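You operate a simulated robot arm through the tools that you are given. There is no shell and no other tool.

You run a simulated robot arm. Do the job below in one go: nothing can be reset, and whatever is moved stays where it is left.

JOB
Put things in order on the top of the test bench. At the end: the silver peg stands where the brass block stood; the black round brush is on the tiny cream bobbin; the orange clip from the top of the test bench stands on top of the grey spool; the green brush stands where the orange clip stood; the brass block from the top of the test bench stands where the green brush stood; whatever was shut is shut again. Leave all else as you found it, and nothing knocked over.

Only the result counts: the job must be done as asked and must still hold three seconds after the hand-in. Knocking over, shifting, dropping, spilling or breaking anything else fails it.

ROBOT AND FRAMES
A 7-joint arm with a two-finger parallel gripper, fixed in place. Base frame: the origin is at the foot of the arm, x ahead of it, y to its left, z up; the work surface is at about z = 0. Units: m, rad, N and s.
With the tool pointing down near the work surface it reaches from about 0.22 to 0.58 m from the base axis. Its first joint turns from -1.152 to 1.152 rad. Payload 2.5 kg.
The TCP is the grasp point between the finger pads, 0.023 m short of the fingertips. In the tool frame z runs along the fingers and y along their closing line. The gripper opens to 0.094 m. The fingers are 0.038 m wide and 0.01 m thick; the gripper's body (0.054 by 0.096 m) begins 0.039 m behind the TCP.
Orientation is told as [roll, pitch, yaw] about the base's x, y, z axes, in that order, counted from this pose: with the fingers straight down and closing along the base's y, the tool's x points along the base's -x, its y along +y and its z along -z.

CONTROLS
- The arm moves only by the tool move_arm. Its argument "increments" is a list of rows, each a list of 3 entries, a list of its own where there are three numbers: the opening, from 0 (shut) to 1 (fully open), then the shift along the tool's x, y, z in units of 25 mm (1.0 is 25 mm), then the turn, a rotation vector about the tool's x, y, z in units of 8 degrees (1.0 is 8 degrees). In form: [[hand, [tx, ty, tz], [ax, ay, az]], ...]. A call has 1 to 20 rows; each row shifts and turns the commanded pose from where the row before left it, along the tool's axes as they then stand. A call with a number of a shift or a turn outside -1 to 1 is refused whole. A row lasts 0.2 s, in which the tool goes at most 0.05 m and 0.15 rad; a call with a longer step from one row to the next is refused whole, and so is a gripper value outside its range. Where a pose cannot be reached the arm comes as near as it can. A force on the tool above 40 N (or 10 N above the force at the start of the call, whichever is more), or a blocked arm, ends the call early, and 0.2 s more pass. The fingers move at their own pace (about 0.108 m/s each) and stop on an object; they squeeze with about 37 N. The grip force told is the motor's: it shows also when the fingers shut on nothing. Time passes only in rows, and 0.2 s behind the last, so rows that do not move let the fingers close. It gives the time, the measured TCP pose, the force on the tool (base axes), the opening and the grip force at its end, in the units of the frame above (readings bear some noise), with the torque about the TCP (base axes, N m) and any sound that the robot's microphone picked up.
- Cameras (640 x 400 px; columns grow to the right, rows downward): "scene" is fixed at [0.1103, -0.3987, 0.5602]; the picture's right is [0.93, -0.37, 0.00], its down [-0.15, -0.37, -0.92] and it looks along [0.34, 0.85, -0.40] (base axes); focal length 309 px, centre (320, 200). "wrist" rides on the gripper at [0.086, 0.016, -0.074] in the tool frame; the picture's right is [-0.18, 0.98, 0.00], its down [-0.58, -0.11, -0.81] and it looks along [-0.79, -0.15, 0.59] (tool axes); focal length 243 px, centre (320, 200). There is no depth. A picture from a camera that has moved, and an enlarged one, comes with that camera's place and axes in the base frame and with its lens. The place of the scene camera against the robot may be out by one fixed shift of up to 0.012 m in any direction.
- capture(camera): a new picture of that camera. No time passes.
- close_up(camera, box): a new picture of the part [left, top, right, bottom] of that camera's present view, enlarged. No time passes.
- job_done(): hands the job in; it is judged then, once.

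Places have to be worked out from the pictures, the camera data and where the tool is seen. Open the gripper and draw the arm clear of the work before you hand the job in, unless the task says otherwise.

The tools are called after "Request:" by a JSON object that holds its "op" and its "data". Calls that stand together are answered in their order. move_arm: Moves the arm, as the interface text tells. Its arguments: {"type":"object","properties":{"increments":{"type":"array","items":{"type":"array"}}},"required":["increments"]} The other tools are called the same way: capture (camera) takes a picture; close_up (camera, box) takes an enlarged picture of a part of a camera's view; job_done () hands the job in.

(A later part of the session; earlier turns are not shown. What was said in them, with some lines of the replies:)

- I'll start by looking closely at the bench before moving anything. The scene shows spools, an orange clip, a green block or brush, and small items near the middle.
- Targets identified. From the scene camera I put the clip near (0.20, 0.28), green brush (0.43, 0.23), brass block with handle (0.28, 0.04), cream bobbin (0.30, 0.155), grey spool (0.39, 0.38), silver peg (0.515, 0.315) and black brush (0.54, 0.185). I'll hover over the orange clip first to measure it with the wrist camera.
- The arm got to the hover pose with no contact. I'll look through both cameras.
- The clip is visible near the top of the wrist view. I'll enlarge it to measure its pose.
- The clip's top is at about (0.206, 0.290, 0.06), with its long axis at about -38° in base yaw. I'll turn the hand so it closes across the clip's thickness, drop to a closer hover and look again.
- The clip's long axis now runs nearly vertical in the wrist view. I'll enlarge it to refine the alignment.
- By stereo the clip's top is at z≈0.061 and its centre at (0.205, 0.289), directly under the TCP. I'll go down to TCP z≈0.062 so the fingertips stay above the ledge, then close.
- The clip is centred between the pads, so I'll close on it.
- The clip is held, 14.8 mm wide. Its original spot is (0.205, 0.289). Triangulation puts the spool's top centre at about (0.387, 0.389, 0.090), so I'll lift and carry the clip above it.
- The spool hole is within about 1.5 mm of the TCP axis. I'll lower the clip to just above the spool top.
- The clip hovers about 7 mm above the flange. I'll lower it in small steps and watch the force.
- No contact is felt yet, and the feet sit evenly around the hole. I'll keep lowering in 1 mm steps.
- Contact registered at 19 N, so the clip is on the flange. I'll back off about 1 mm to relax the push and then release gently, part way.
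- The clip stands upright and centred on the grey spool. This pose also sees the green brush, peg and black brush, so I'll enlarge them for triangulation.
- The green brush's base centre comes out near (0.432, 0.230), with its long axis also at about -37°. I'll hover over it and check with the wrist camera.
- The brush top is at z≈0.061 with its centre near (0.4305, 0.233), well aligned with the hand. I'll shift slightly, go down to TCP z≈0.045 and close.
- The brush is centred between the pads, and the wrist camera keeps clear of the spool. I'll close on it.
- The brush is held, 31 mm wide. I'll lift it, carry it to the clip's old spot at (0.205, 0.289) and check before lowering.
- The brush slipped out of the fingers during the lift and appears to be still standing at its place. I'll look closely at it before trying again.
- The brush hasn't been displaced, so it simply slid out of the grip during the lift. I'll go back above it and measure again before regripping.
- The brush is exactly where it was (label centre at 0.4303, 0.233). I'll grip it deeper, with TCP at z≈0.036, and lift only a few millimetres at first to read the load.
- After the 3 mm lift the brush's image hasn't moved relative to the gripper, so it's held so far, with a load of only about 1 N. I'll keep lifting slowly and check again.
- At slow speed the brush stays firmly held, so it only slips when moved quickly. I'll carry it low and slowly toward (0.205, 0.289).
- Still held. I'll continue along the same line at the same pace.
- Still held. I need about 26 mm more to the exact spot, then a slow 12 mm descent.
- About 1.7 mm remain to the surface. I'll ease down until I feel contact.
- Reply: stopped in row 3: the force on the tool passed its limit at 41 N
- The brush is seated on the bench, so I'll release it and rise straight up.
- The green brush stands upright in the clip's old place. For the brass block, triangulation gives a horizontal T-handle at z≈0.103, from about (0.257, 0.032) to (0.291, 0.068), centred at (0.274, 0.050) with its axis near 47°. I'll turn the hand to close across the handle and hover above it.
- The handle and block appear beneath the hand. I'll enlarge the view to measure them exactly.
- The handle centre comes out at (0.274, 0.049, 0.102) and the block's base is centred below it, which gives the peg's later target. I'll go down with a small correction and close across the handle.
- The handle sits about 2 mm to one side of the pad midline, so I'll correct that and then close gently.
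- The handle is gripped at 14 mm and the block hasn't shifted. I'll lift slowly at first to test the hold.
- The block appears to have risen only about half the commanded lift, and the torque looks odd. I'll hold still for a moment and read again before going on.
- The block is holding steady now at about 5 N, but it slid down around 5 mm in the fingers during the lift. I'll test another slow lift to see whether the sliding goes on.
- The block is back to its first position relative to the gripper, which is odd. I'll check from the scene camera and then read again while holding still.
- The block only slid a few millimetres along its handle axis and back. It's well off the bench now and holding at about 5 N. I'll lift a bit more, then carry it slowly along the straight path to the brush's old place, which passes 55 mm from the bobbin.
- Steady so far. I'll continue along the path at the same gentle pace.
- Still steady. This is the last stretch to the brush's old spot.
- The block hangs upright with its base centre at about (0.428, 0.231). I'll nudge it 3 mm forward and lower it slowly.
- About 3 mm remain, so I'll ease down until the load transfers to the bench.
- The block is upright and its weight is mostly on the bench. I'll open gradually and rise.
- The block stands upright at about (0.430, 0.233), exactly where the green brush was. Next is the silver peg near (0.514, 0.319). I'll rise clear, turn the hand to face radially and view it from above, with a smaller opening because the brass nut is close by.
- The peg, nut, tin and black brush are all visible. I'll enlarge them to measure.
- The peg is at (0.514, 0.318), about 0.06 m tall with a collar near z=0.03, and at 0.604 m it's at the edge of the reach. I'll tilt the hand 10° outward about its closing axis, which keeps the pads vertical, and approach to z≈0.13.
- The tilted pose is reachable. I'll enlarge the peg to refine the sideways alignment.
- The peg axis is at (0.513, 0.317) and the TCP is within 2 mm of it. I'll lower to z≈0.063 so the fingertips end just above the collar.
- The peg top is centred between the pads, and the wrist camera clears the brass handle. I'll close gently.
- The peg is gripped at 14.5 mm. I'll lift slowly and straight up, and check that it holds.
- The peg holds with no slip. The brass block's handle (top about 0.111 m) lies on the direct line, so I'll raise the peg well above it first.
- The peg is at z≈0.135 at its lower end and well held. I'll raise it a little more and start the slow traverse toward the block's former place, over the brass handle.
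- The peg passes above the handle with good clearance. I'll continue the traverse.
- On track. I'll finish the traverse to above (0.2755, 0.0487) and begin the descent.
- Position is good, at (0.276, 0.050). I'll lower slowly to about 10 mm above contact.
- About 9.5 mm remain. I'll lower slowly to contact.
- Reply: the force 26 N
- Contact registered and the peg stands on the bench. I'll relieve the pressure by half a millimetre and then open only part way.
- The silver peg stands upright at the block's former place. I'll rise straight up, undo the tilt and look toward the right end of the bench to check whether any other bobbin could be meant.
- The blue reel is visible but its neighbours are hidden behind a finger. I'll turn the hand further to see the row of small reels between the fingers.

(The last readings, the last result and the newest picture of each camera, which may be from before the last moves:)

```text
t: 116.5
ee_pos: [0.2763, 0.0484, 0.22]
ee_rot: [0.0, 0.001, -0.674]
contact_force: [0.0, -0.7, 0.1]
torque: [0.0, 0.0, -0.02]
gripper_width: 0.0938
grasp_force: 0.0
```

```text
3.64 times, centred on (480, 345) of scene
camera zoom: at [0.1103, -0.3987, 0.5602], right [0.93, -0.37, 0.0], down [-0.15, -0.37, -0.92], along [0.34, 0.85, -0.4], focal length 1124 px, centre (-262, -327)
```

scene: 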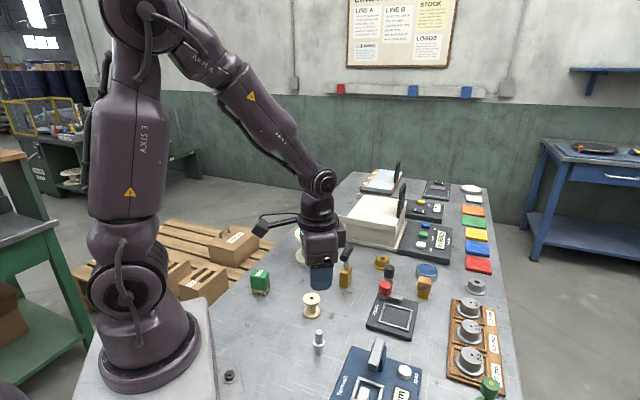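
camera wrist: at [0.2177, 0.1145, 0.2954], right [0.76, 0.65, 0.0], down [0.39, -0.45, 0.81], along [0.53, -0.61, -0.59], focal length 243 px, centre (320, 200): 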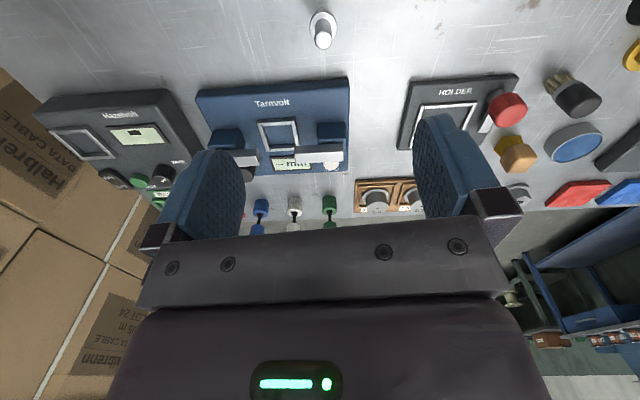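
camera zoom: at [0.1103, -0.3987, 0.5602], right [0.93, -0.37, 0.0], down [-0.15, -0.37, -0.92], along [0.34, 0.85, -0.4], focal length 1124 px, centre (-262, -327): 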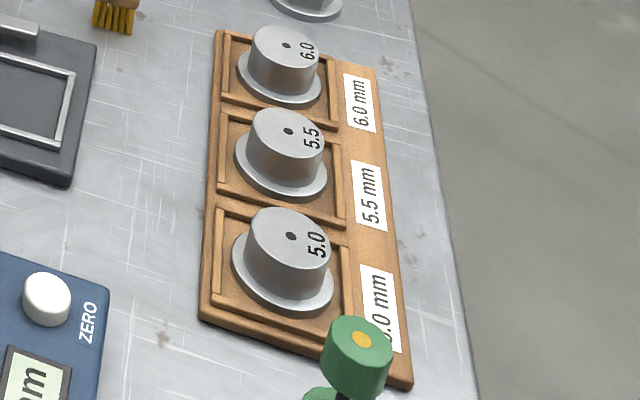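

Those are coloured dumbbell weights, so the only tiny cream bobbin is the one near (0.301, 0.165). Now for the black round brush at about (0.540, 0.187): I'll turn the hand radially and hover above it.

Request:
{"op": "move_arm", "data": {"increments": [[0.65, [0, 0, 0], [0, 0, -0.9]], [0.65, [0, 0, 0], [0, 0, -0.9]], [0.65, [0, 0, 0], [0, 0, -0.9]], [0.65, [0, 0, 0], [0, 0, -0.9]], [0.65, [0, 0, 0], [0, 0, -0.9]], [0.65, [0, 0, 0], [0, 0, -0.9]], [0.65, [0, 0, 0], [0, 0, -0.9]], [0.65, [0, 0, 0], [0, 0, -0.9]], [0.65, [-0.965, 0.148, 0], [0, 0, 0]], [0.65, [-0.965, 0.148, 0], [0, 0, 0]], [0.65, [-0.965, 0.148, 0], [0, 0, 0]], [0.65, [-0.965, 0.148, 0], [0, 0, 0]], [0.65, [-0.965, 0.148, 0], [0, 0, 0]], [0.65, [-0.965, 0.148, 0], [0, 0, 0]], [0.65, [-0.965, 0.148, 0], [0, 0, 0]], [0.65, [-0.965, 0.148, 0], [0, 0, 0]], [0.65, [-0.965, 0.148, 0], [0, 0, 0]], [0.65, [-0.965, 0.148, 0], [0, 0, 0]], [0.65, [-0.965, 0.148, 0], [0, 0, 0]], [0.65, [-0.965, 0.148, 0], [0, 0, 0]]]}}

Request:
{"op": "capture", "data": {"camera": "wrist"}}

Request:
{"op": "close_up", "data": {"camera": "wrist", "box": [240, 0, 400, 100]}}

```text
t: 120.7
ee_pos: [0.5344, 0.1848, 0.2202]
ee_rot: [0.0, 0.0, 0.332]
contact_force: [0.0, -0.9, 0.8]
torque: [0.02, -0.02, -0.05]
gripper_width: 0.061
grasp_force: 0.1
```

```text
taken
camera wrist: at [0.447, 0.172, 0.2955], right [-0.15, 0.99, 0.0], down [0.59, 0.09, 0.81], along [0.8, 0.12, -0.59], focal length 243 px, centre (320, 200)
```

wrist: 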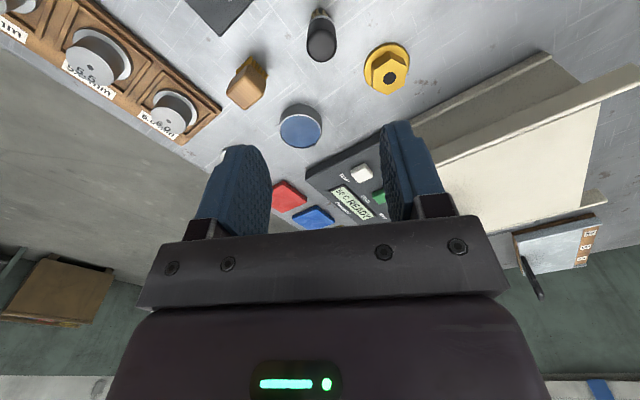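

```text
4.00 times, centred on (320, 50) of wrist
camera zoom: at [0.447, 0.172, 0.2955], right [-0.15, 0.99, 0.0], down [0.59, 0.09, 0.81], along [0.8, 0.12, -0.59], focal length 970 px, centre (320, 800)
```

zoom: 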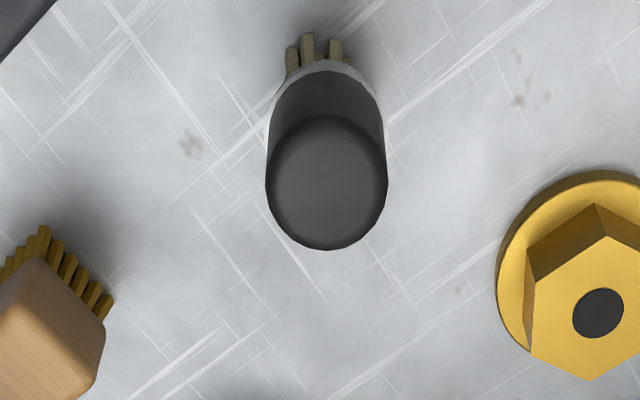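

The brush axis is at (0.539, 0.187), with a cap 27 mm wide and its top at z≈0.057. I'll shift 4 mm outward and go down to z≈0.06 first to verify.

Request:
{"op": "move_arm", "data": {"increments": [[0.65, [-0.164, 0.01, 0.6], [0, 0, 0]], [0.65, [0, 0, 0.8], [0, 0, 0]], [0.65, [0, 0, 0.8], [0, 0, 0]], [0.65, [0, 0, 0.8], [0, 0, 0]], [0.65, [0, 0, 0.8], [0, 0, 0]], [0.65, [0, 0, 0.8], [0, 0, 0]], [0.65, [0, 0, 0.8], [0, 0, 0]], [0.65, [0, 0, 0.6], [0, 0, 0]], [0.65, [0, 0, 0.3], [0, 0, 0]], [0.65, [0, 0, 0], [0, 0, 0]]]}}

Request:
{"op": "capture", "data": {"camera": "wrist"}}

Request:
{"op": "close_up", "data": {"camera": "scene", "box": [330, 210, 450, 310]}}

```text
t: 122.9
ee_pos: [0.5389, 0.1857, 0.0616]
ee_rot: [0.001, -0.001, 0.33]
contact_force: [0.2, 0.2, 0.3]
torque: [0.01, 0.01, 0.01]
gripper_width: 0.0612
grasp_force: 0.1
```

```text
taken
camera wrist: at [0.4503, 0.1732, 0.1376], right [-0.15, 0.99, 0.0], down [0.59, 0.09, 0.81], along [0.8, 0.12, -0.59], focal length 243 px, centre (320, 200)
```

wrist: 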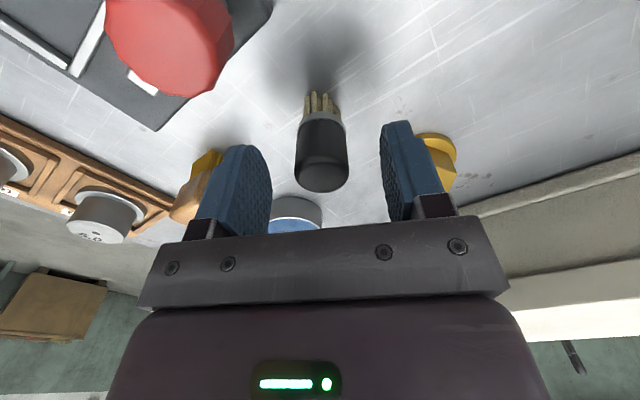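

```text
4.00 times, centred on (390, 260) of scene
camera zoom: at [0.1103, -0.3987, 0.5602], right [0.93, -0.37, 0.0], down [-0.15, -0.37, -0.92], along [0.34, 0.85, -0.4], focal length 1236 px, centre (40, -40)
```

zoom: 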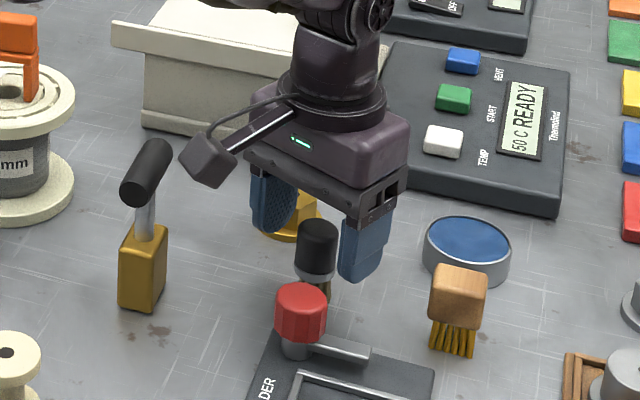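

The brush is centred between the pads. I'll lower 13 mm more and close.

Request:
{"op": "move_arm", "data": {"increments": [[0.65, [0, 0, 0.3], [0, 0, 0]], [0.65, [0, 0, 0.24], [0, 0, 0]], [0.65, [0, 0, 0], [0, 0, 0]], [0.45, [0, 0, 0], [0, 0, 0]], [0, [0, 0, 0], [0, 0, 0]], [0, [0, 0, 0], [0, 0, 0]], [0, [0, 0, 0], [0, 0, 0]], [0, [0, 0, 0], [0, 0, 0]]]}}

Request:
{"op": "close_up", "data": {"camera": "wrist", "box": [224, 70, 416, 220]}}

Request:
{"op": "close_up", "data": {"camera": "scene", "box": [330, 210, 450, 310]}}

```text
t: 124.7
ee_pos: [0.5389, 0.1859, 0.0493]
ee_rot: [0.0, -0.001, 0.331]
contact_force: [0.2, 0.5, -0.2]
torque: [0.01, 0.0, 0.02]
gripper_width: 0.0285
grasp_force: 37.0
```

```text
2.67 times, centred on (320, 145) of wrist
camera zoom: at [0.4507, 0.1732, 0.1242], right [-0.15, 0.99, 0.0], down [0.59, 0.09, 0.81], along [0.8, 0.12, -0.59], focal length 647 px, centre (320, 347)
```

zoom: 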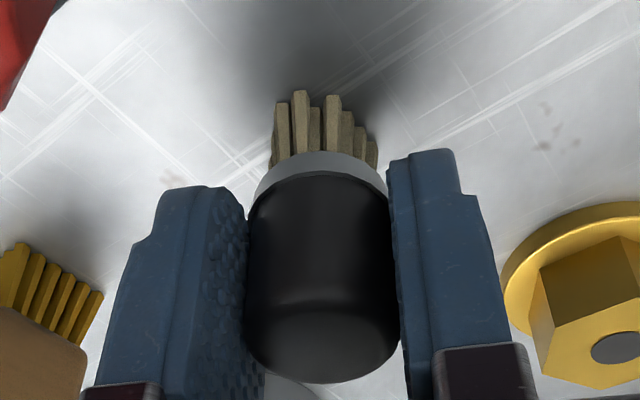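

```text
4.00 times, centred on (390, 260) of scene
camera zoom: at [0.1104, -0.3987, 0.5602], right [0.93, -0.37, 0.0], down [-0.15, -0.37, -0.92], along [0.34, 0.85, -0.4], focal length 1236 px, centre (40, -40)
```

zoom: 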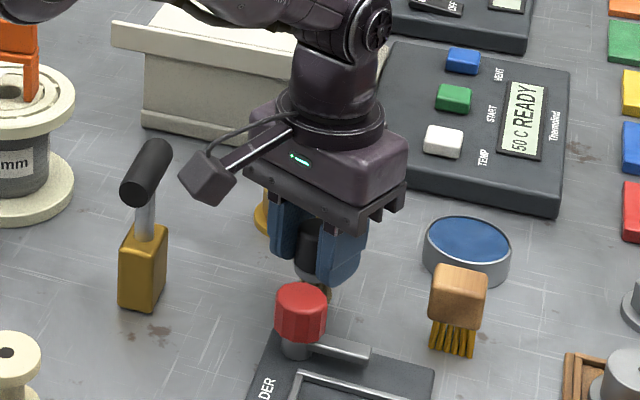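

The brush is held at 28.5 mm. I'll lift very slowly at first, since the green brush slipped when moved fast.

Request:
{"op": "move_arm", "data": {"increments": [[0, [0, 0, -0.04], [0, 0, 0]], [0, [0, 0, -0.04], [0, 0, 0]], [0, [0, 0, -0.06], [0, 0, 0]], [0, [0, 0, -0.08], [0, 0, 0]], [0, [0, 0, -0.08], [0, 0, 0]], [0, [0, 0, -0.08], [0, 0, 0]], [0, [0, 0, -0.08], [0, 0, 0]], [0, [0, 0, 0], [0, 0, 0]]]}}

Request:
{"op": "close_up", "data": {"camera": "wrist", "box": [224, 70, 416, 220]}}

Request:
{"op": "close_up", "data": {"camera": "scene", "box": [330, 210, 450, 310]}}

```text
t: 126.5
ee_pos: [0.5379, 0.1864, 0.0608]
ee_rot: [0.002, 0.001, 0.332]
contact_force: [1.0, -0.5, -0.6]
torque: [-0.02, 0.02, 0.0]
gripper_width: 0.0281
grasp_force: 37.4
```

```text
2.67 times, centred on (320, 145) of wrist
camera zoom: at [0.4507, 0.1729, 0.1358], right [-0.15, 0.99, 0.0], down [0.59, 0.09, 0.81], along [0.8, 0.12, -0.59], focal length 647 px, centre (320, 347)
```

zoom: 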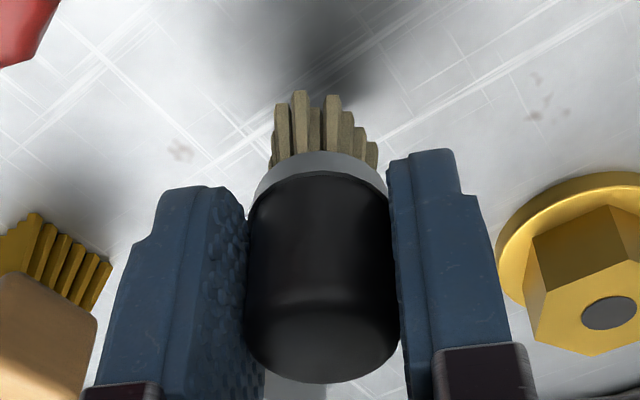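

```text
4.00 times, centred on (390, 260) of scene
camera zoom: at [0.1103, -0.3987, 0.5602], right [0.93, -0.37, 0.0], down [-0.15, -0.37, -0.92], along [0.34, 0.85, -0.4], focal length 1236 px, centre (40, -40)
```

zoom: 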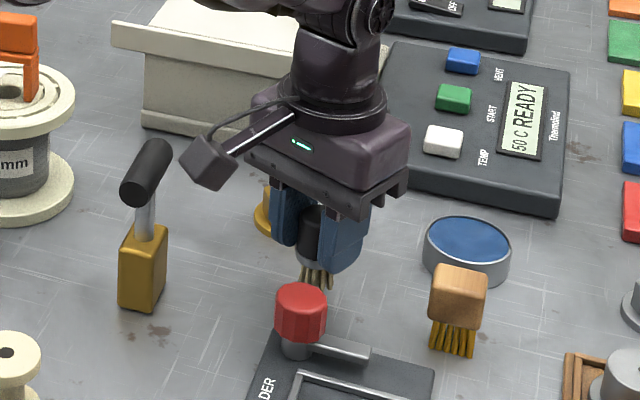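

It's holding. I'll lift slowly to about z=0.17 so everything clears the brass handle on the way to the bobbin (top at about (0.3025, 0.163, 0.048)).

Request:
{"op": "move_arm", "data": {"increments": [[0, [0, 0, -0.1], [0, 0, 0]], [0, [0, 0, -0.15], [0, 0, 0]], [0, [0, 0, -0.22], [0, 0, 0]], [0, [0, 0, -0.22], [0, 0, 0]], [0, [0, 0, -0.22], [0, 0, 0]], [0, [0, 0, -0.22], [0, 0, 0]], [0, [0, 0, -0.22], [0, 0, 0]], [0, [0, 0, -0.22], [0, 0, 0]], [0, [0, 0, -0.22], [0, 0, 0]], [0, [0, 0, -0.22], [0, 0, 0]], [0, [0, 0, -0.22], [0, 0, 0]], [0, [0, 0, -0.22], [0, 0, 0]], [0, [0, 0, -0.22], [0, 0, 0]], [0, [0, 0, -0.22], [0, 0, 0]], [0, [0, 0, -0.22], [0, 0, 0]], [0, [0, 0, -0.22], [0, 0, 0]], [0, [0, 0, -0.22], [0, 0, 0]], [0, [0, 0, -0.22], [0, 0, 0]], [0, [0, 0, -0.15], [0, 0, 0]], [0, [0, 0, -0.1], [0, 0, 0]]]}}

Request:
{"op": "close_up", "data": {"camera": "wrist", "box": [224, 70, 416, 220]}}

Request:
{"op": "capture", "data": {"camera": "scene"}}

```text
t: 130.7
ee_pos: [0.5385, 0.1865, 0.1621]
ee_rot: [0.0, -0.001, 0.331]
contact_force: [0.1, -0.2, -0.6]
torque: [0.01, 0.0, -0.02]
gripper_width: 0.0284
grasp_force: 36.9
```

```text
2.67 times, centred on (320, 145) of wrist
camera zoom: at [0.4508, 0.1728, 0.2366], right [-0.15, 0.99, 0.0], down [0.59, 0.09, 0.81], along [0.8, 0.12, -0.59], focal length 647 px, centre (320, 347)
```

zoom: 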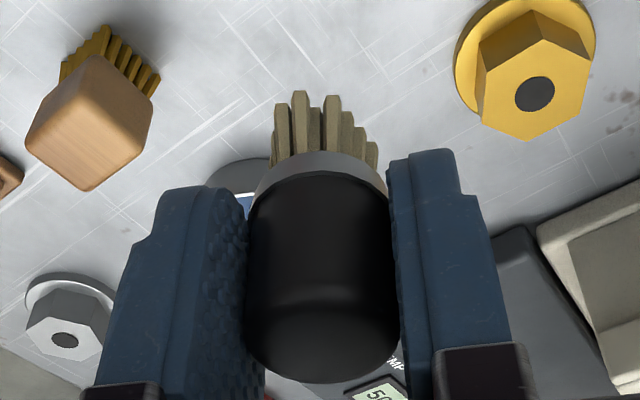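

```text
taken
```

scene: 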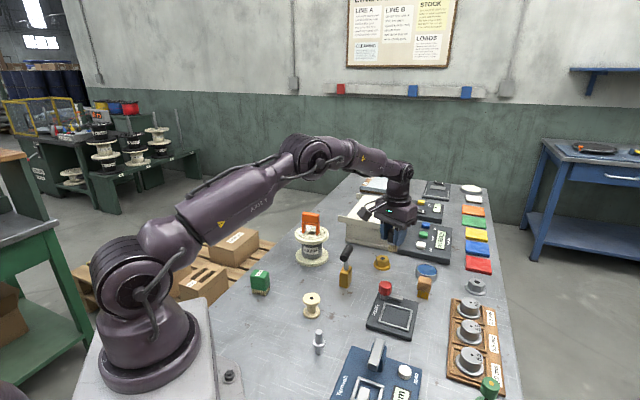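

Firmly held. I'll traverse slowly toward the bobbin, keeping the height.

Request:
{"op": "move_arm", "data": {"increments": [[0, [0.08, 0.019, 0], [0, 0, 0]], [0, [0.15, 0.035, 0], [0, 0, 0]], [0, [0.23, 0.054, 0], [0, 0, 0]], [0, [0.23, 0.054, 0], [0, 0, 0]], [0, [0.23, 0.054, 0], [0, 0, 0]], [0, [0.23, 0.054, 0], [0, 0, 0]], [0, [0.23, 0.054, 0], [0, 0, 0]], [0, [0.23, 0.054, 0], [0, 0, 0]], [0, [0.23, 0.054, 0], [0, 0, 0]], [0, [0.23, 0.054, 0], [0, 0, 0]], [0, [0.23, 0.054, 0], [0, 0, 0]], [0, [0.23, 0.054, 0], [0, 0, 0]], [0, [0.23, 0.054, 0], [0, 0, 0]], [0, [0.23, 0.054, 0], [0, 0, 0]], [0, [0.23, 0.054, 0], [0, 0, 0]], [0, [0.23, 0.054, 0], [0, 0, 0]], [0, [0.23, 0.054, 0], [0, 0, 0]], [0, [0.23, 0.054, 0], [0, 0, 0]], [0, [0.23, 0.054, 0], [0, 0, 0]], [0, [0.15, 0.035, 0], [0, 0, 0]]]}}

Request:
{"op": "close_up", "data": {"camera": "wrist", "box": [224, 70, 416, 220]}}

```text
t: 134.9
ee_pos: [0.4282, 0.1761, 0.1621]
ee_rot: [-0.001, 0.0, 0.331]
contact_force: [-0.6, 0.1, -0.4]
torque: [-0.02, 0.0, 0.03]
gripper_width: 0.0282
grasp_force: 36.9
```

```text
2.67 times, centred on (320, 145) of wrist
camera zoom: at [0.34, 0.1622, 0.2364], right [-0.15, 0.99, 0.0], down [0.59, 0.09, 0.81], along [0.8, 0.12, -0.59], focal length 647 px, centre (320, 347)
```

zoom: 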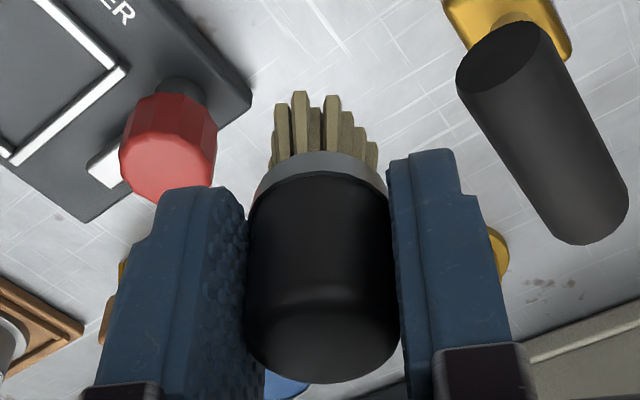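

The brush is steady and the handle is passed with clearance. I'll continue.

Request:
{"op": "move_arm", "data": {"increments": [[0, [0.1, 0.024, 0], [0, 0, 0]], [0, [0.2, 0.047, 0], [0, 0, 0]], [0, [0.23, 0.054, 0], [0, 0, 0]], [0, [0.23, 0.054, 0], [0, 0, 0]], [0, [0.23, 0.054, 0], [0, 0, 0]], [0, [0.23, 0.054, 0], [0, 0, 0]], [0, [0.23, 0.054, 0], [0, 0, 0]], [0, [0.23, 0.054, 0], [0, 0, 0]], [0, [0.23, 0.054, 0], [0, 0, 0]], [0, [0.23, 0.054, 0], [0, 0, 0]], [0, [0.23, 0.054, 0], [0, 0, 0]], [0, [0.23, 0.054, 0], [0, 0, 0]], [0, [0.23, 0.054, 0], [0, 0, 0]], [0, [0.23, 0.054, 0], [0, 0, 0]], [0, [0.23, 0.054, 0], [0, 0, 0]], [0, [0.23, 0.054, 0], [0, 0, 0]], [0, [0.23, 0.054, 0], [0, 0, 0]], [0, [0.23, 0.054, 0], [0, 0, 0]], [0, [0.2, 0.047, 0], [0, 0, 0]], [0, [0.1, 0.024, 0], [0, 0, 0]]]}}

Request:
{"op": "capture", "data": {"camera": "wrist"}}

Request:
{"op": "close_up", "data": {"camera": "wrist", "box": [240, 0, 400, 100]}}

Request:
{"op": "close_up", "data": {"camera": "scene", "box": [240, 210, 400, 330]}}

```text
t: 139.1
ee_pos: [0.3178, 0.1649, 0.1608]
ee_rot: [0.001, 0.0, 0.333]
contact_force: [-0.2, -0.4, -0.5]
torque: [0.0, -0.03, 0.02]
gripper_width: 0.028
grasp_force: 37.0
```

```text
taken
camera wrist: at [0.2295, 0.1517, 0.2365], right [-0.15, 0.99, 0.0], down [0.59, 0.09, 0.81], along [0.8, 0.12, -0.59], focal length 243 px, centre (320, 200)
```

wrist: 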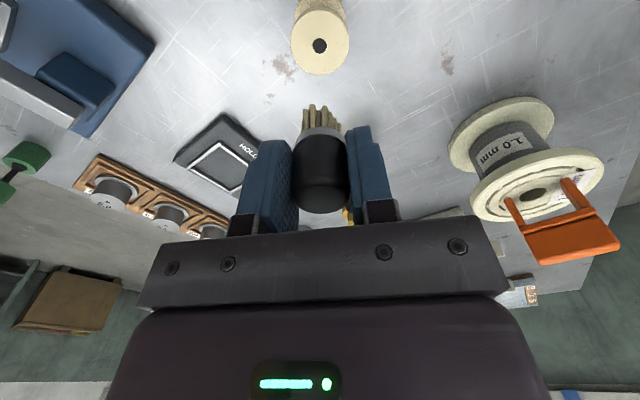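

```text
4.00 times, centred on (320, 50) of wrist
camera zoom: at [0.2295, 0.1517, 0.2365], right [-0.15, 0.99, 0.0], down [0.59, 0.09, 0.81], along [0.8, 0.12, -0.59], focal length 970 px, centre (320, 800)
```

zoom: 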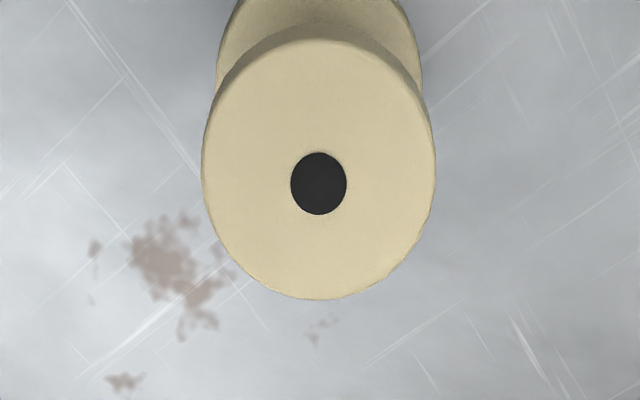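

```text
3.33 times, centred on (320, 270) of scene
camera zoom: at [0.1103, -0.3987, 0.5602], right [0.93, -0.37, 0.0], down [-0.15, -0.37, -0.92], along [0.34, 0.85, -0.4], focal length 1030 px, centre (320, -33)
```

zoom: 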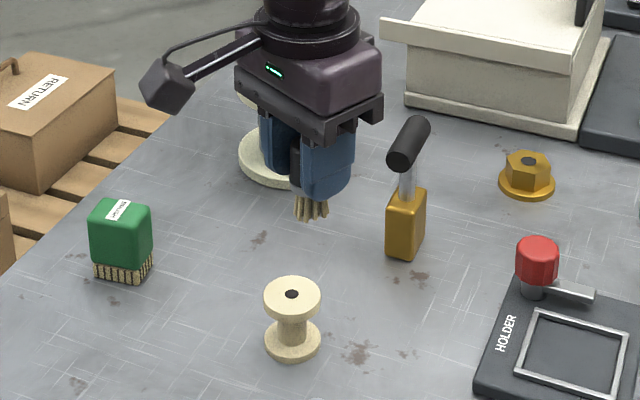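

The bobbin's top centre is at (0.3024, 0.1625, 0.048), 41 mm across, and the brush still has 15 mm to go. I'll align, then lower to about 9 mm above it.

Request:
{"op": "move_arm", "data": {"increments": [[0, [0.1, 0.016, 0], [0, 0, 0]], [0, [0.17, 0.028, 0], [0, 0, 0]], [0, [0.17, 0.028, 0], [0, 0, 0]], [0, [0.12, 0.02, 0], [0, 0, 0]], [0, [0.053, 0.008, 0], [0, 0, 0]], [0, [0, 0, 0], [0, 0, 0]], [0, [0, 0, 0.1], [0, 0, 0]], [0, [0, 0, 0.2], [0, 0, 0]], [0, [0, 0, 0.22], [0, 0, 0]], [0, [0, 0, 0.22], [0, 0, 0]], [0, [0, 0, 0.22], [0, 0, 0]], [0, [0, 0, 0.22], [0, 0, 0]], [0, [0, 0, 0.22], [0, 0, 0]], [0, [0, 0, 0.22], [0, 0, 0]], [0, [0, 0, 0.22], [0, 0, 0]], [0, [0, 0, 0.2], [0, 0, 0]], [0, [0, 0, 0.1], [0, 0, 0]], [0, [0, 0, 0], [0, 0, 0]]]}}

Request:
{"op": "close_up", "data": {"camera": "wrist", "box": [224, 40, 416, 220]}}

Request:
{"op": "close_up", "data": {"camera": "scene", "box": [260, 240, 370, 330]}}

```text
t: 142.9
ee_pos: [0.3017, 0.1624, 0.1077]
ee_rot: [0.0, -0.001, 0.332]
contact_force: [0.3, -1.0, -0.6]
torque: [0.02, 0.0, -0.01]
gripper_width: 0.0283
grasp_force: 37.3
```

```text
2.22 times, centred on (320, 130) of wrist
camera zoom: at [0.2145, 0.1494, 0.183], right [-0.15, 0.99, 0.0], down [0.59, 0.09, 0.81], along [0.8, 0.12, -0.59], focal length 539 px, centre (320, 356)
```

zoom: 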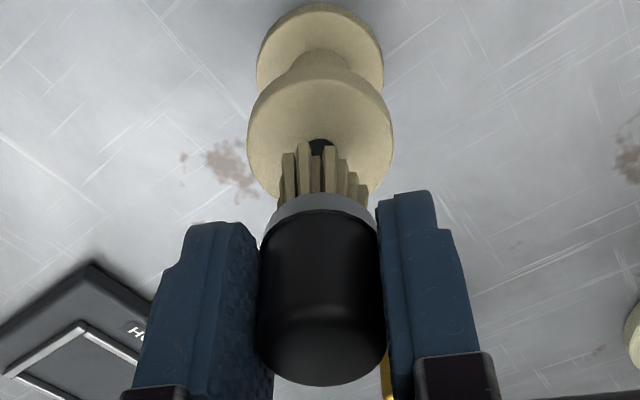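

```text
4.44 times, centred on (315, 285) of scene
camera zoom: at [0.1103, -0.3987, 0.5602], right [0.93, -0.37, 0.0], down [-0.15, -0.37, -0.92], along [0.34, 0.85, -0.4], focal length 1373 px, centre (342, -178)
```

zoom: 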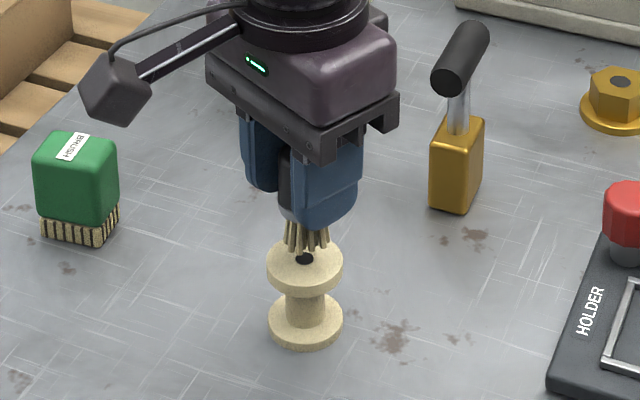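

Alignment looks right from both cameras. I'll lower slowly onto the bobbin.

Request:
{"op": "move_arm", "data": {"increments": [[0, [0, 0, 0.08], [0, 0, 0]], [0, [0, 0, 0.08], [0, 0, 0]], [0, [0, 0, 0.08], [0, 0, 0]], [0, [0, 0, 0.08], [0, 0, 0]], [0, [0, 0, 0.04], [0, 0, 0]], [0, [0, 0, 0], [0, 0, 0]]]}}

Request:
{"op": "close_up", "data": {"camera": "scene", "box": [280, 270, 352, 330]}}

Request:
{"op": "close_up", "data": {"camera": "wrist", "box": [224, 40, 416, 220]}}

```text
t: 144.3
ee_pos: [0.3033, 0.1622, 0.0981]
ee_rot: [0.0, 0.001, 0.33]
contact_force: [0.5, 0.3, -1.0]
torque: [-0.03, -0.02, 0.02]
gripper_width: 0.0282
grasp_force: 37.1
```

```text
6.67 times, centred on (316, 300) of scene
camera zoom: at [0.1103, -0.3987, 0.5602], right [0.93, -0.37, 0.0], down [-0.15, -0.37, -0.92], along [0.34, 0.85, -0.4], focal length 2060 px, centre (347, -467)
```

zoom: 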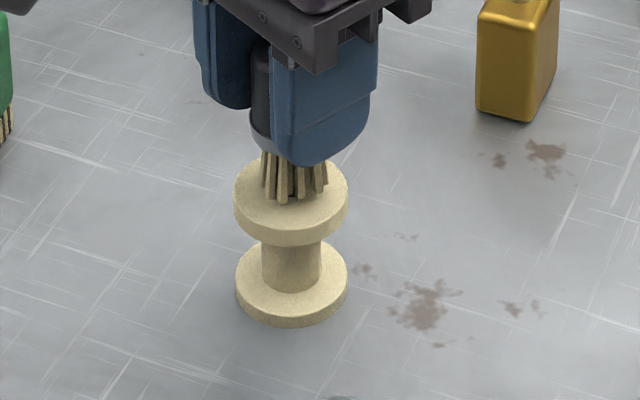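

```text
2.22 times, centred on (320, 130) of wrist
camera zoom: at [0.2143, 0.1492, 0.1739], right [-0.15, 0.99, 0.0], down [0.59, 0.09, 0.81], along [0.8, 0.12, -0.59], focal length 539 px, centre (320, 356)
```

zoom: 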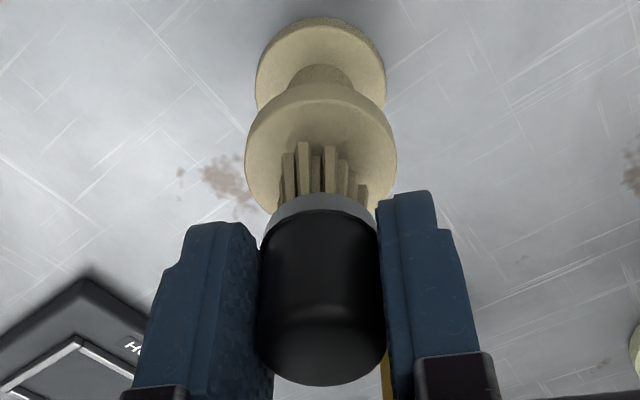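

About 1–2 mm remain, so I'll make very fine steps to contact.

Request:
{"op": "move_arm", "data": {"increments": [[0, [0, 0, 0.03], [0, 0, 0]], [0, [0, 0, 0.02], [0, 0, 0]], [0, [0, 0, 0], [0, 0, 0]]]}}

```text
t: 145.1
ee_pos: [0.3029, 0.1628, 0.0979]
ee_rot: [0.001, 0.0, 0.331]
contact_force: [-0.4, 0.7, -0.6]
torque: [0.0, -0.02, 0.04]
gripper_width: 0.0282
grasp_force: 37.2
```

Request:
{"op": "move_arm", "data": {"increments": [[0, [0, 0, 0.02], [0, 0, 0]], [0, [0, 0, 0.01], [0, 0, 0]], [0, [0, 0, 0], [0, 0, 0]]]}}

Request:
{"op": "close_up", "data": {"camera": "wrist", "box": [224, 40, 416, 220]}}

```text
t: 145.9
ee_pos: [0.3026, 0.1618, 0.0969]
ee_rot: [0.0, 0.001, 0.331]
contact_force: [-0.1, -0.1, -0.2]
torque: [0.03, 0.0, 0.0]
gripper_width: 0.0283
grasp_force: 36.9
```

```text
2.22 times, centred on (320, 130) of wrist
camera zoom: at [0.2144, 0.1493, 0.1719], right [-0.15, 0.99, 0.0], down [0.59, 0.09, 0.81], along [0.8, 0.12, -0.59], focal length 539 px, centre (320, 356)
```

zoom: 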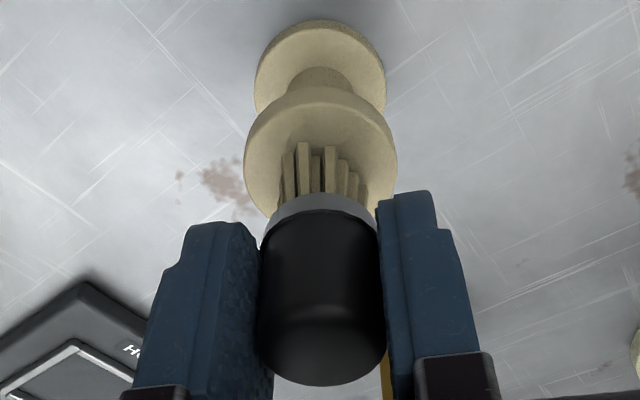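

Request:
{"op": "move_arm", "data": {"increments": [[0, [0, 0, 0.02], [0, 0, 0]], [0, [0, 0, 0], [0, 0, 0]]]}}

```text
t: 146.5
ee_pos: [0.3025, 0.1638, 0.0967]
ee_rot: [0.001, 0.002, 0.331]
contact_force: [0.3, -0.6, -0.4]
torque: [0.02, -0.01, -0.01]
gripper_width: 0.0283
grasp_force: 36.7
```

Request:
{"op": "move_arm", "data": {"increments": [[0, [0, 0, 0.02], [0, 0, 0]], [0, [0, 0, 0], [0, 0, 0]]]}}

Request:
{"op": "close_up", "data": {"camera": "scene", "box": [280, 270, 352, 330]}}

```text
t: 147.1
ee_pos: [0.3026, 0.1622, 0.0956]
ee_rot: [0.001, 0.0, 0.331]
contact_force: [0.2, -0.6, 0.5]
torque: [0.01, -0.03, -0.04]
gripper_width: 0.0283
grasp_force: 37.5
```

```text
6.67 times, centred on (316, 300) of scene
camera zoom: at [0.1103, -0.3987, 0.5602], right [0.93, -0.37, 0.0], down [-0.15, -0.37, -0.92], along [0.34, 0.85, -0.4], focal length 2060 px, centre (347, -467)
```

zoom: 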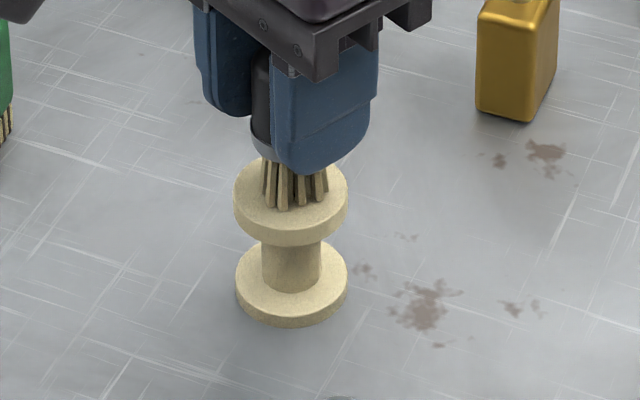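

Request:
{"op": "move_arm", "data": {"increments": [[0, [0, 0, 0.02], [0, 0, 0]], [0, [0, 0, 0], [0, 0, 0]]]}}

```text
t: 147.7
ee_pos: [0.3023, 0.1617, 0.0948]
ee_rot: [0.0, 0.0, 0.33]
contact_force: [0.0, -0.4, -1.2]
torque: [0.03, -0.02, -0.04]
gripper_width: 0.0283
grasp_force: 37.3
```

Request:
{"op": "move_arm", "data": {"increments": [[0, [0, 0, 0.02], [0, 0, 0]], [0, [0, 0, 0], [0, 0, 0]]]}}

Request:
{"op": "close_up", "data": {"camera": "wrist", "box": [224, 40, 416, 220]}}

```text
t: 148.3
ee_pos: [0.3023, 0.1623, 0.0957]
ee_rot: [-0.002, 0.0, 0.331]
contact_force: [-0.2, 0.1, 2.9]
torque: [0.02, 0.02, 0.0]
gripper_width: 0.0282
grasp_force: 37.2
```

```text
2.22 times, centred on (320, 130) of wrist
camera zoom: at [0.2144, 0.1492, 0.1701], right [-0.15, 0.99, 0.0], down [0.59, 0.09, 0.81], along [0.8, 0.12, -0.59], focal length 539 px, centre (320, 356)
```

zoom: 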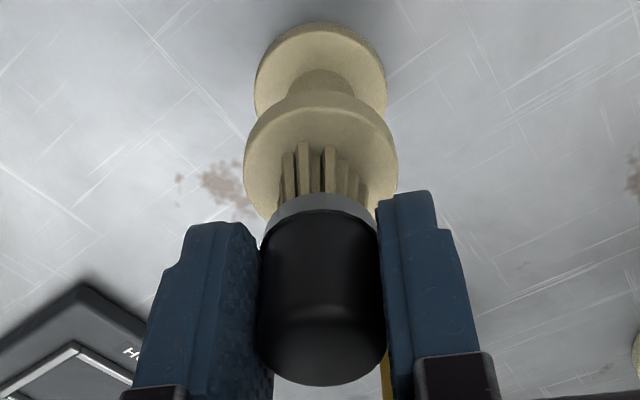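

Contact is confirmed at +3 N. I'll open the fingers gradually so nothing is dragged.

Request:
{"op": "move_arm", "data": {"increments": [[0.31, [0, 0, 0], [0, 0, 0]], [0.34, [0, 0, 0], [0, 0, 0]], [0.4, [0, 0, 0], [0, 0, 0]], [0.5, [0, 0, 0], [0, 0, 0]], [0.65, [0, 0, 0], [0, 0, 0]], [0.65, [0, 0, 0], [0, 0, 0]]]}}

Request:
{"op": "close_up", "data": {"camera": "wrist", "box": [224, 40, 416, 220]}}

Request:
{"op": "close_up", "data": {"camera": "scene", "box": [280, 270, 352, 330]}}

```text
t: 149.7
ee_pos: [0.3031, 0.1623, 0.0954]
ee_rot: [0.0, 0.001, 0.33]
contact_force: [0.1, -0.3, -0.7]
torque: [-0.01, -0.01, 0.01]
gripper_width: 0.061
grasp_force: 0.0
```

```text
2.22 times, centred on (320, 130) of wrist
camera zoom: at [0.2143, 0.1491, 0.17], right [-0.15, 0.99, 0.0], down [0.59, 0.09, 0.81], along [0.8, 0.12, -0.59], focal length 539 px, centre (320, 356)
```

zoom: 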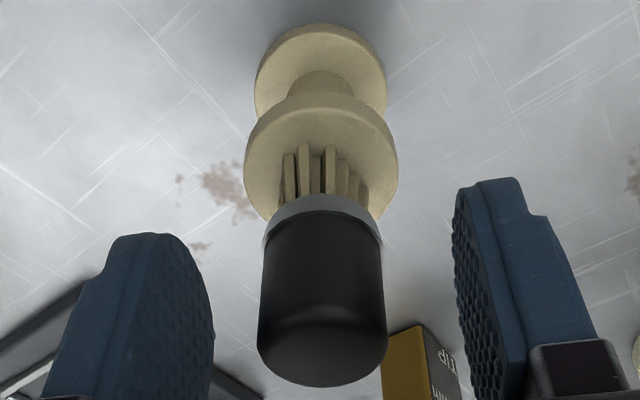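

```text
6.67 times, centred on (316, 300) of scene
camera zoom: at [0.1103, -0.3987, 0.5602], right [0.93, -0.37, 0.0], down [-0.15, -0.37, -0.92], along [0.34, 0.85, -0.4], focal length 2060 px, centre (347, -467)
```

zoom: 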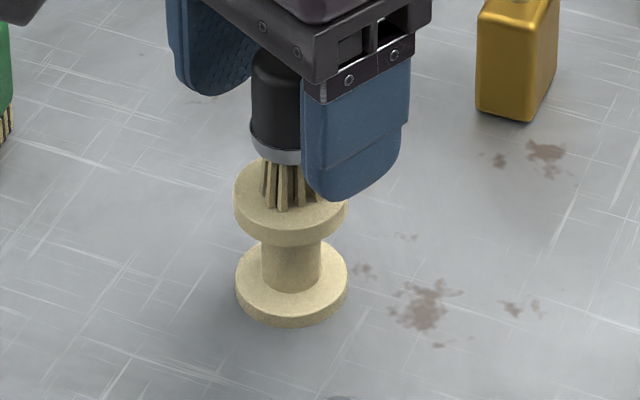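

The brush stands upright and centred on the bobbin. I'll rise straight up and draw the arm clear.

Request:
{"op": "move_arm", "data": {"increments": [[0.65, [0, 0, -0.3], [0, 0, 0]], [0.65, [0, 0, -0.6], [0, 0, 0]], [0.65, [0, 0, -0.9], [0, 0, 0]], [0.65, [0, 0, -0.9], [0, 0, 0]], [0.65, [0, 0, -0.9], [0, 0, 0]], [0.65, [0, 0, -1], [0, 0, 0]], [0.65, [0, 0, -1], [0, 0, 0]], [1, [0, 0, -1], [0, 0, 0]], [1, [0, 0, -1], [0, 0, 0]], [1, [0, 0, -1], [0, 0, 0]], [1, [0, 0, -1], [0, 0, 0]], [1, [0.8, 0, 0], [0, 0, 0]], [1, [0.8, 0, 0], [0, 0, 0]], [1, [0.8, 0, 0], [0, 0, 0]], [1, [0, 0, 0], [0, 0, 0]]]}}

Request:
{"op": "capture", "data": {"camera": "scene"}}

Request:
{"op": "capture", "data": {"camera": "wrist"}}

Request:
{"op": "close_up", "data": {"camera": "scene", "box": [230, 200, 390, 300]}}

Request:
{"op": "close_up", "data": {"camera": "scene", "box": [270, 240, 430, 360]}}

```text
t: 152.9
ee_pos: [0.2467, 0.1427, 0.3344]
ee_rot: [0.001, 0.0, 0.332]
contact_force: [-0.7, -0.2, -0.9]
torque: [0.01, 0.02, 0.0]
gripper_width: 0.0937
grasp_force: 0.0
```

```text
taken
```

scene: 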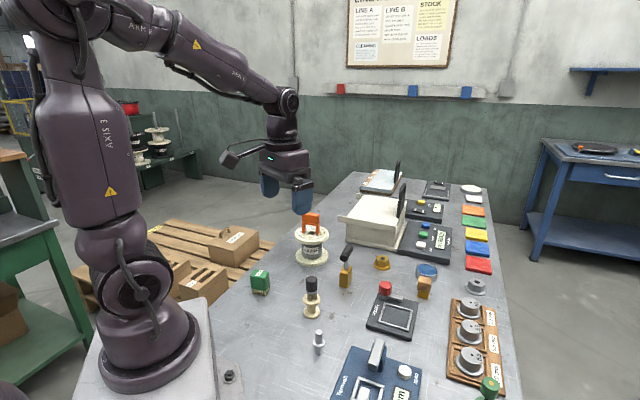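

```text
taken
camera wrist: at [0.158, 0.1299, 0.4099], right [-0.15, 0.99, 0.0], down [0.59, 0.09, 0.81], along [0.8, 0.12, -0.59], focal length 243 px, centre (320, 200)
```

wrist: 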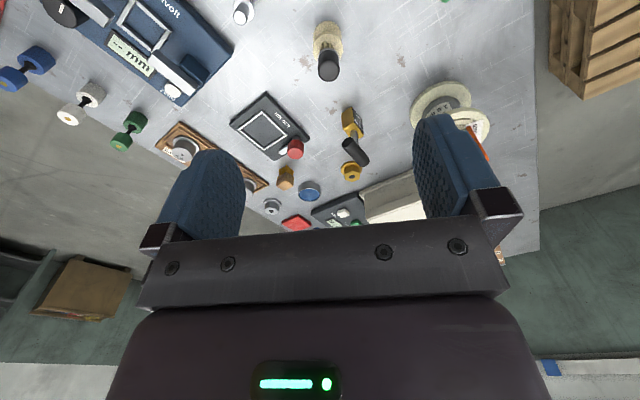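

```text
4.00 times, centred on (310, 250) of scene
camera zoom: at [0.1103, -0.3987, 0.5602], right [0.93, -0.37, 0.0], down [-0.15, -0.37, -0.92], along [0.34, 0.85, -0.4], focal length 1236 px, centre (360, 0)
```

zoom: 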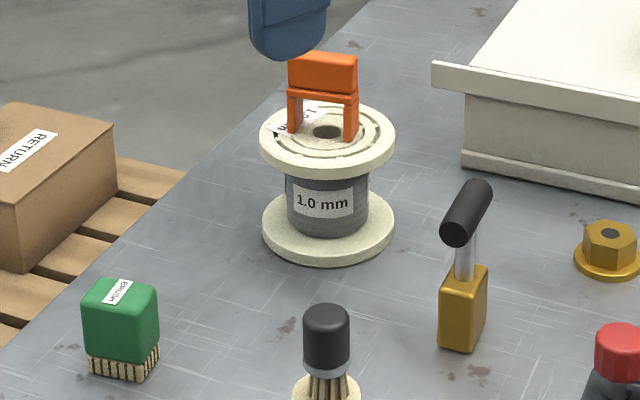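

```text
3.33 times, centred on (350, 300) of scene
camera zoom: at [0.1103, -0.3987, 0.5602], right [0.93, -0.37, 0.0], down [-0.15, -0.37, -0.92], along [0.34, 0.85, -0.4], focal length 1030 px, centre (220, -133)
```

zoom: 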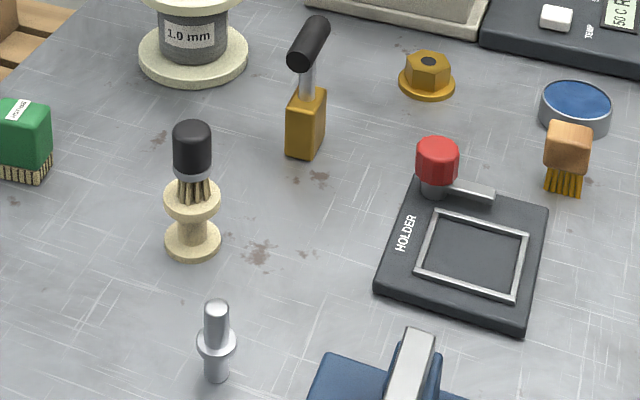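

Everything stands where it should: clip on the grey spool, green brush at the clip's spot, brass block at the brush's spot, peg at the block's spot and black brush on the bobbin. I never opened anything. I'll raise the arm a bit more, let a second pass and take a last look.

Request:
{"op": "move_arm", "data": {"increments": [[1, [0, 0, -0.8], [0, 0, 0]], [1, [0, 0, -0.8], [0, 0, 0]], [1, [0, 0, 0], [0, 0, 0]], [1, [0, 0, 0], [0, 0, 0]], [1, [0, 0, 0], [0, 0, 0]], [1, [0, 0, 0], [0, 0, 0]]]}}

Request:
{"op": "capture", "data": {"camera": "scene"}}

Request:
{"op": "close_up", "data": {"camera": "scene", "box": [230, 200, 390, 360]}}

```text
t: 154.3
ee_pos: [0.2451, 0.1425, 0.3745]
ee_rot: [0.001, 0.0, 0.332]
contact_force: [0.3, 0.0, 0.1]
torque: [-0.01, 0.01, 0.0]
gripper_width: 0.0941
grasp_force: 0.2
```

```text
taken
```

scene: 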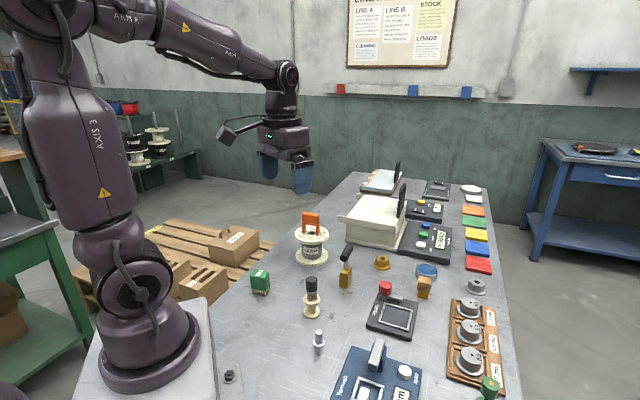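

```text
2.50 times, centred on (310, 280) of scene
camera zoom: at [0.1103, -0.3987, 0.5602], right [0.93, -0.37, 0.0], down [-0.15, -0.37, -0.92], along [0.34, 0.85, -0.4], focal length 772 px, centre (345, 0)
```

zoom: 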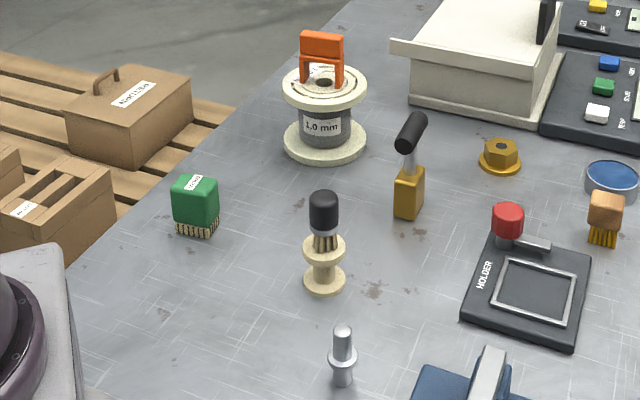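

The final view shows every item upright and in place, with the gripper open and the arm clear of the work. I'm handing the job in.

Request:
{"op": "job_done", "data": {}}

```text
The job is handed in.
```

The job is handed in. In the last scene picture, just before hand-in, all five items were upright and in place:

- **Orange clip:** stands on top of the grey spool, centred over its hole.
- **Green brush:** stands where the orange clip stood.
- **Brass block:** stands where the green brush stood. I took this to be the brass block with the T-handle, the one labelled "TIP 0.8 mm".
- **Silver peg:** stands where the brass block stood.
- **Black round brush:** stands upright on the tiny cream bobbin.

I never opened anything, so whatever was shut is still shut. I saw nothing else moved or knocked over.

The green brush slipped out of the fingers on the first lift. It stayed upright at its original spot, so I gripped it deeper and carried it slowly the second time.

The gripper is open and the arm is drawn clear of the bench.
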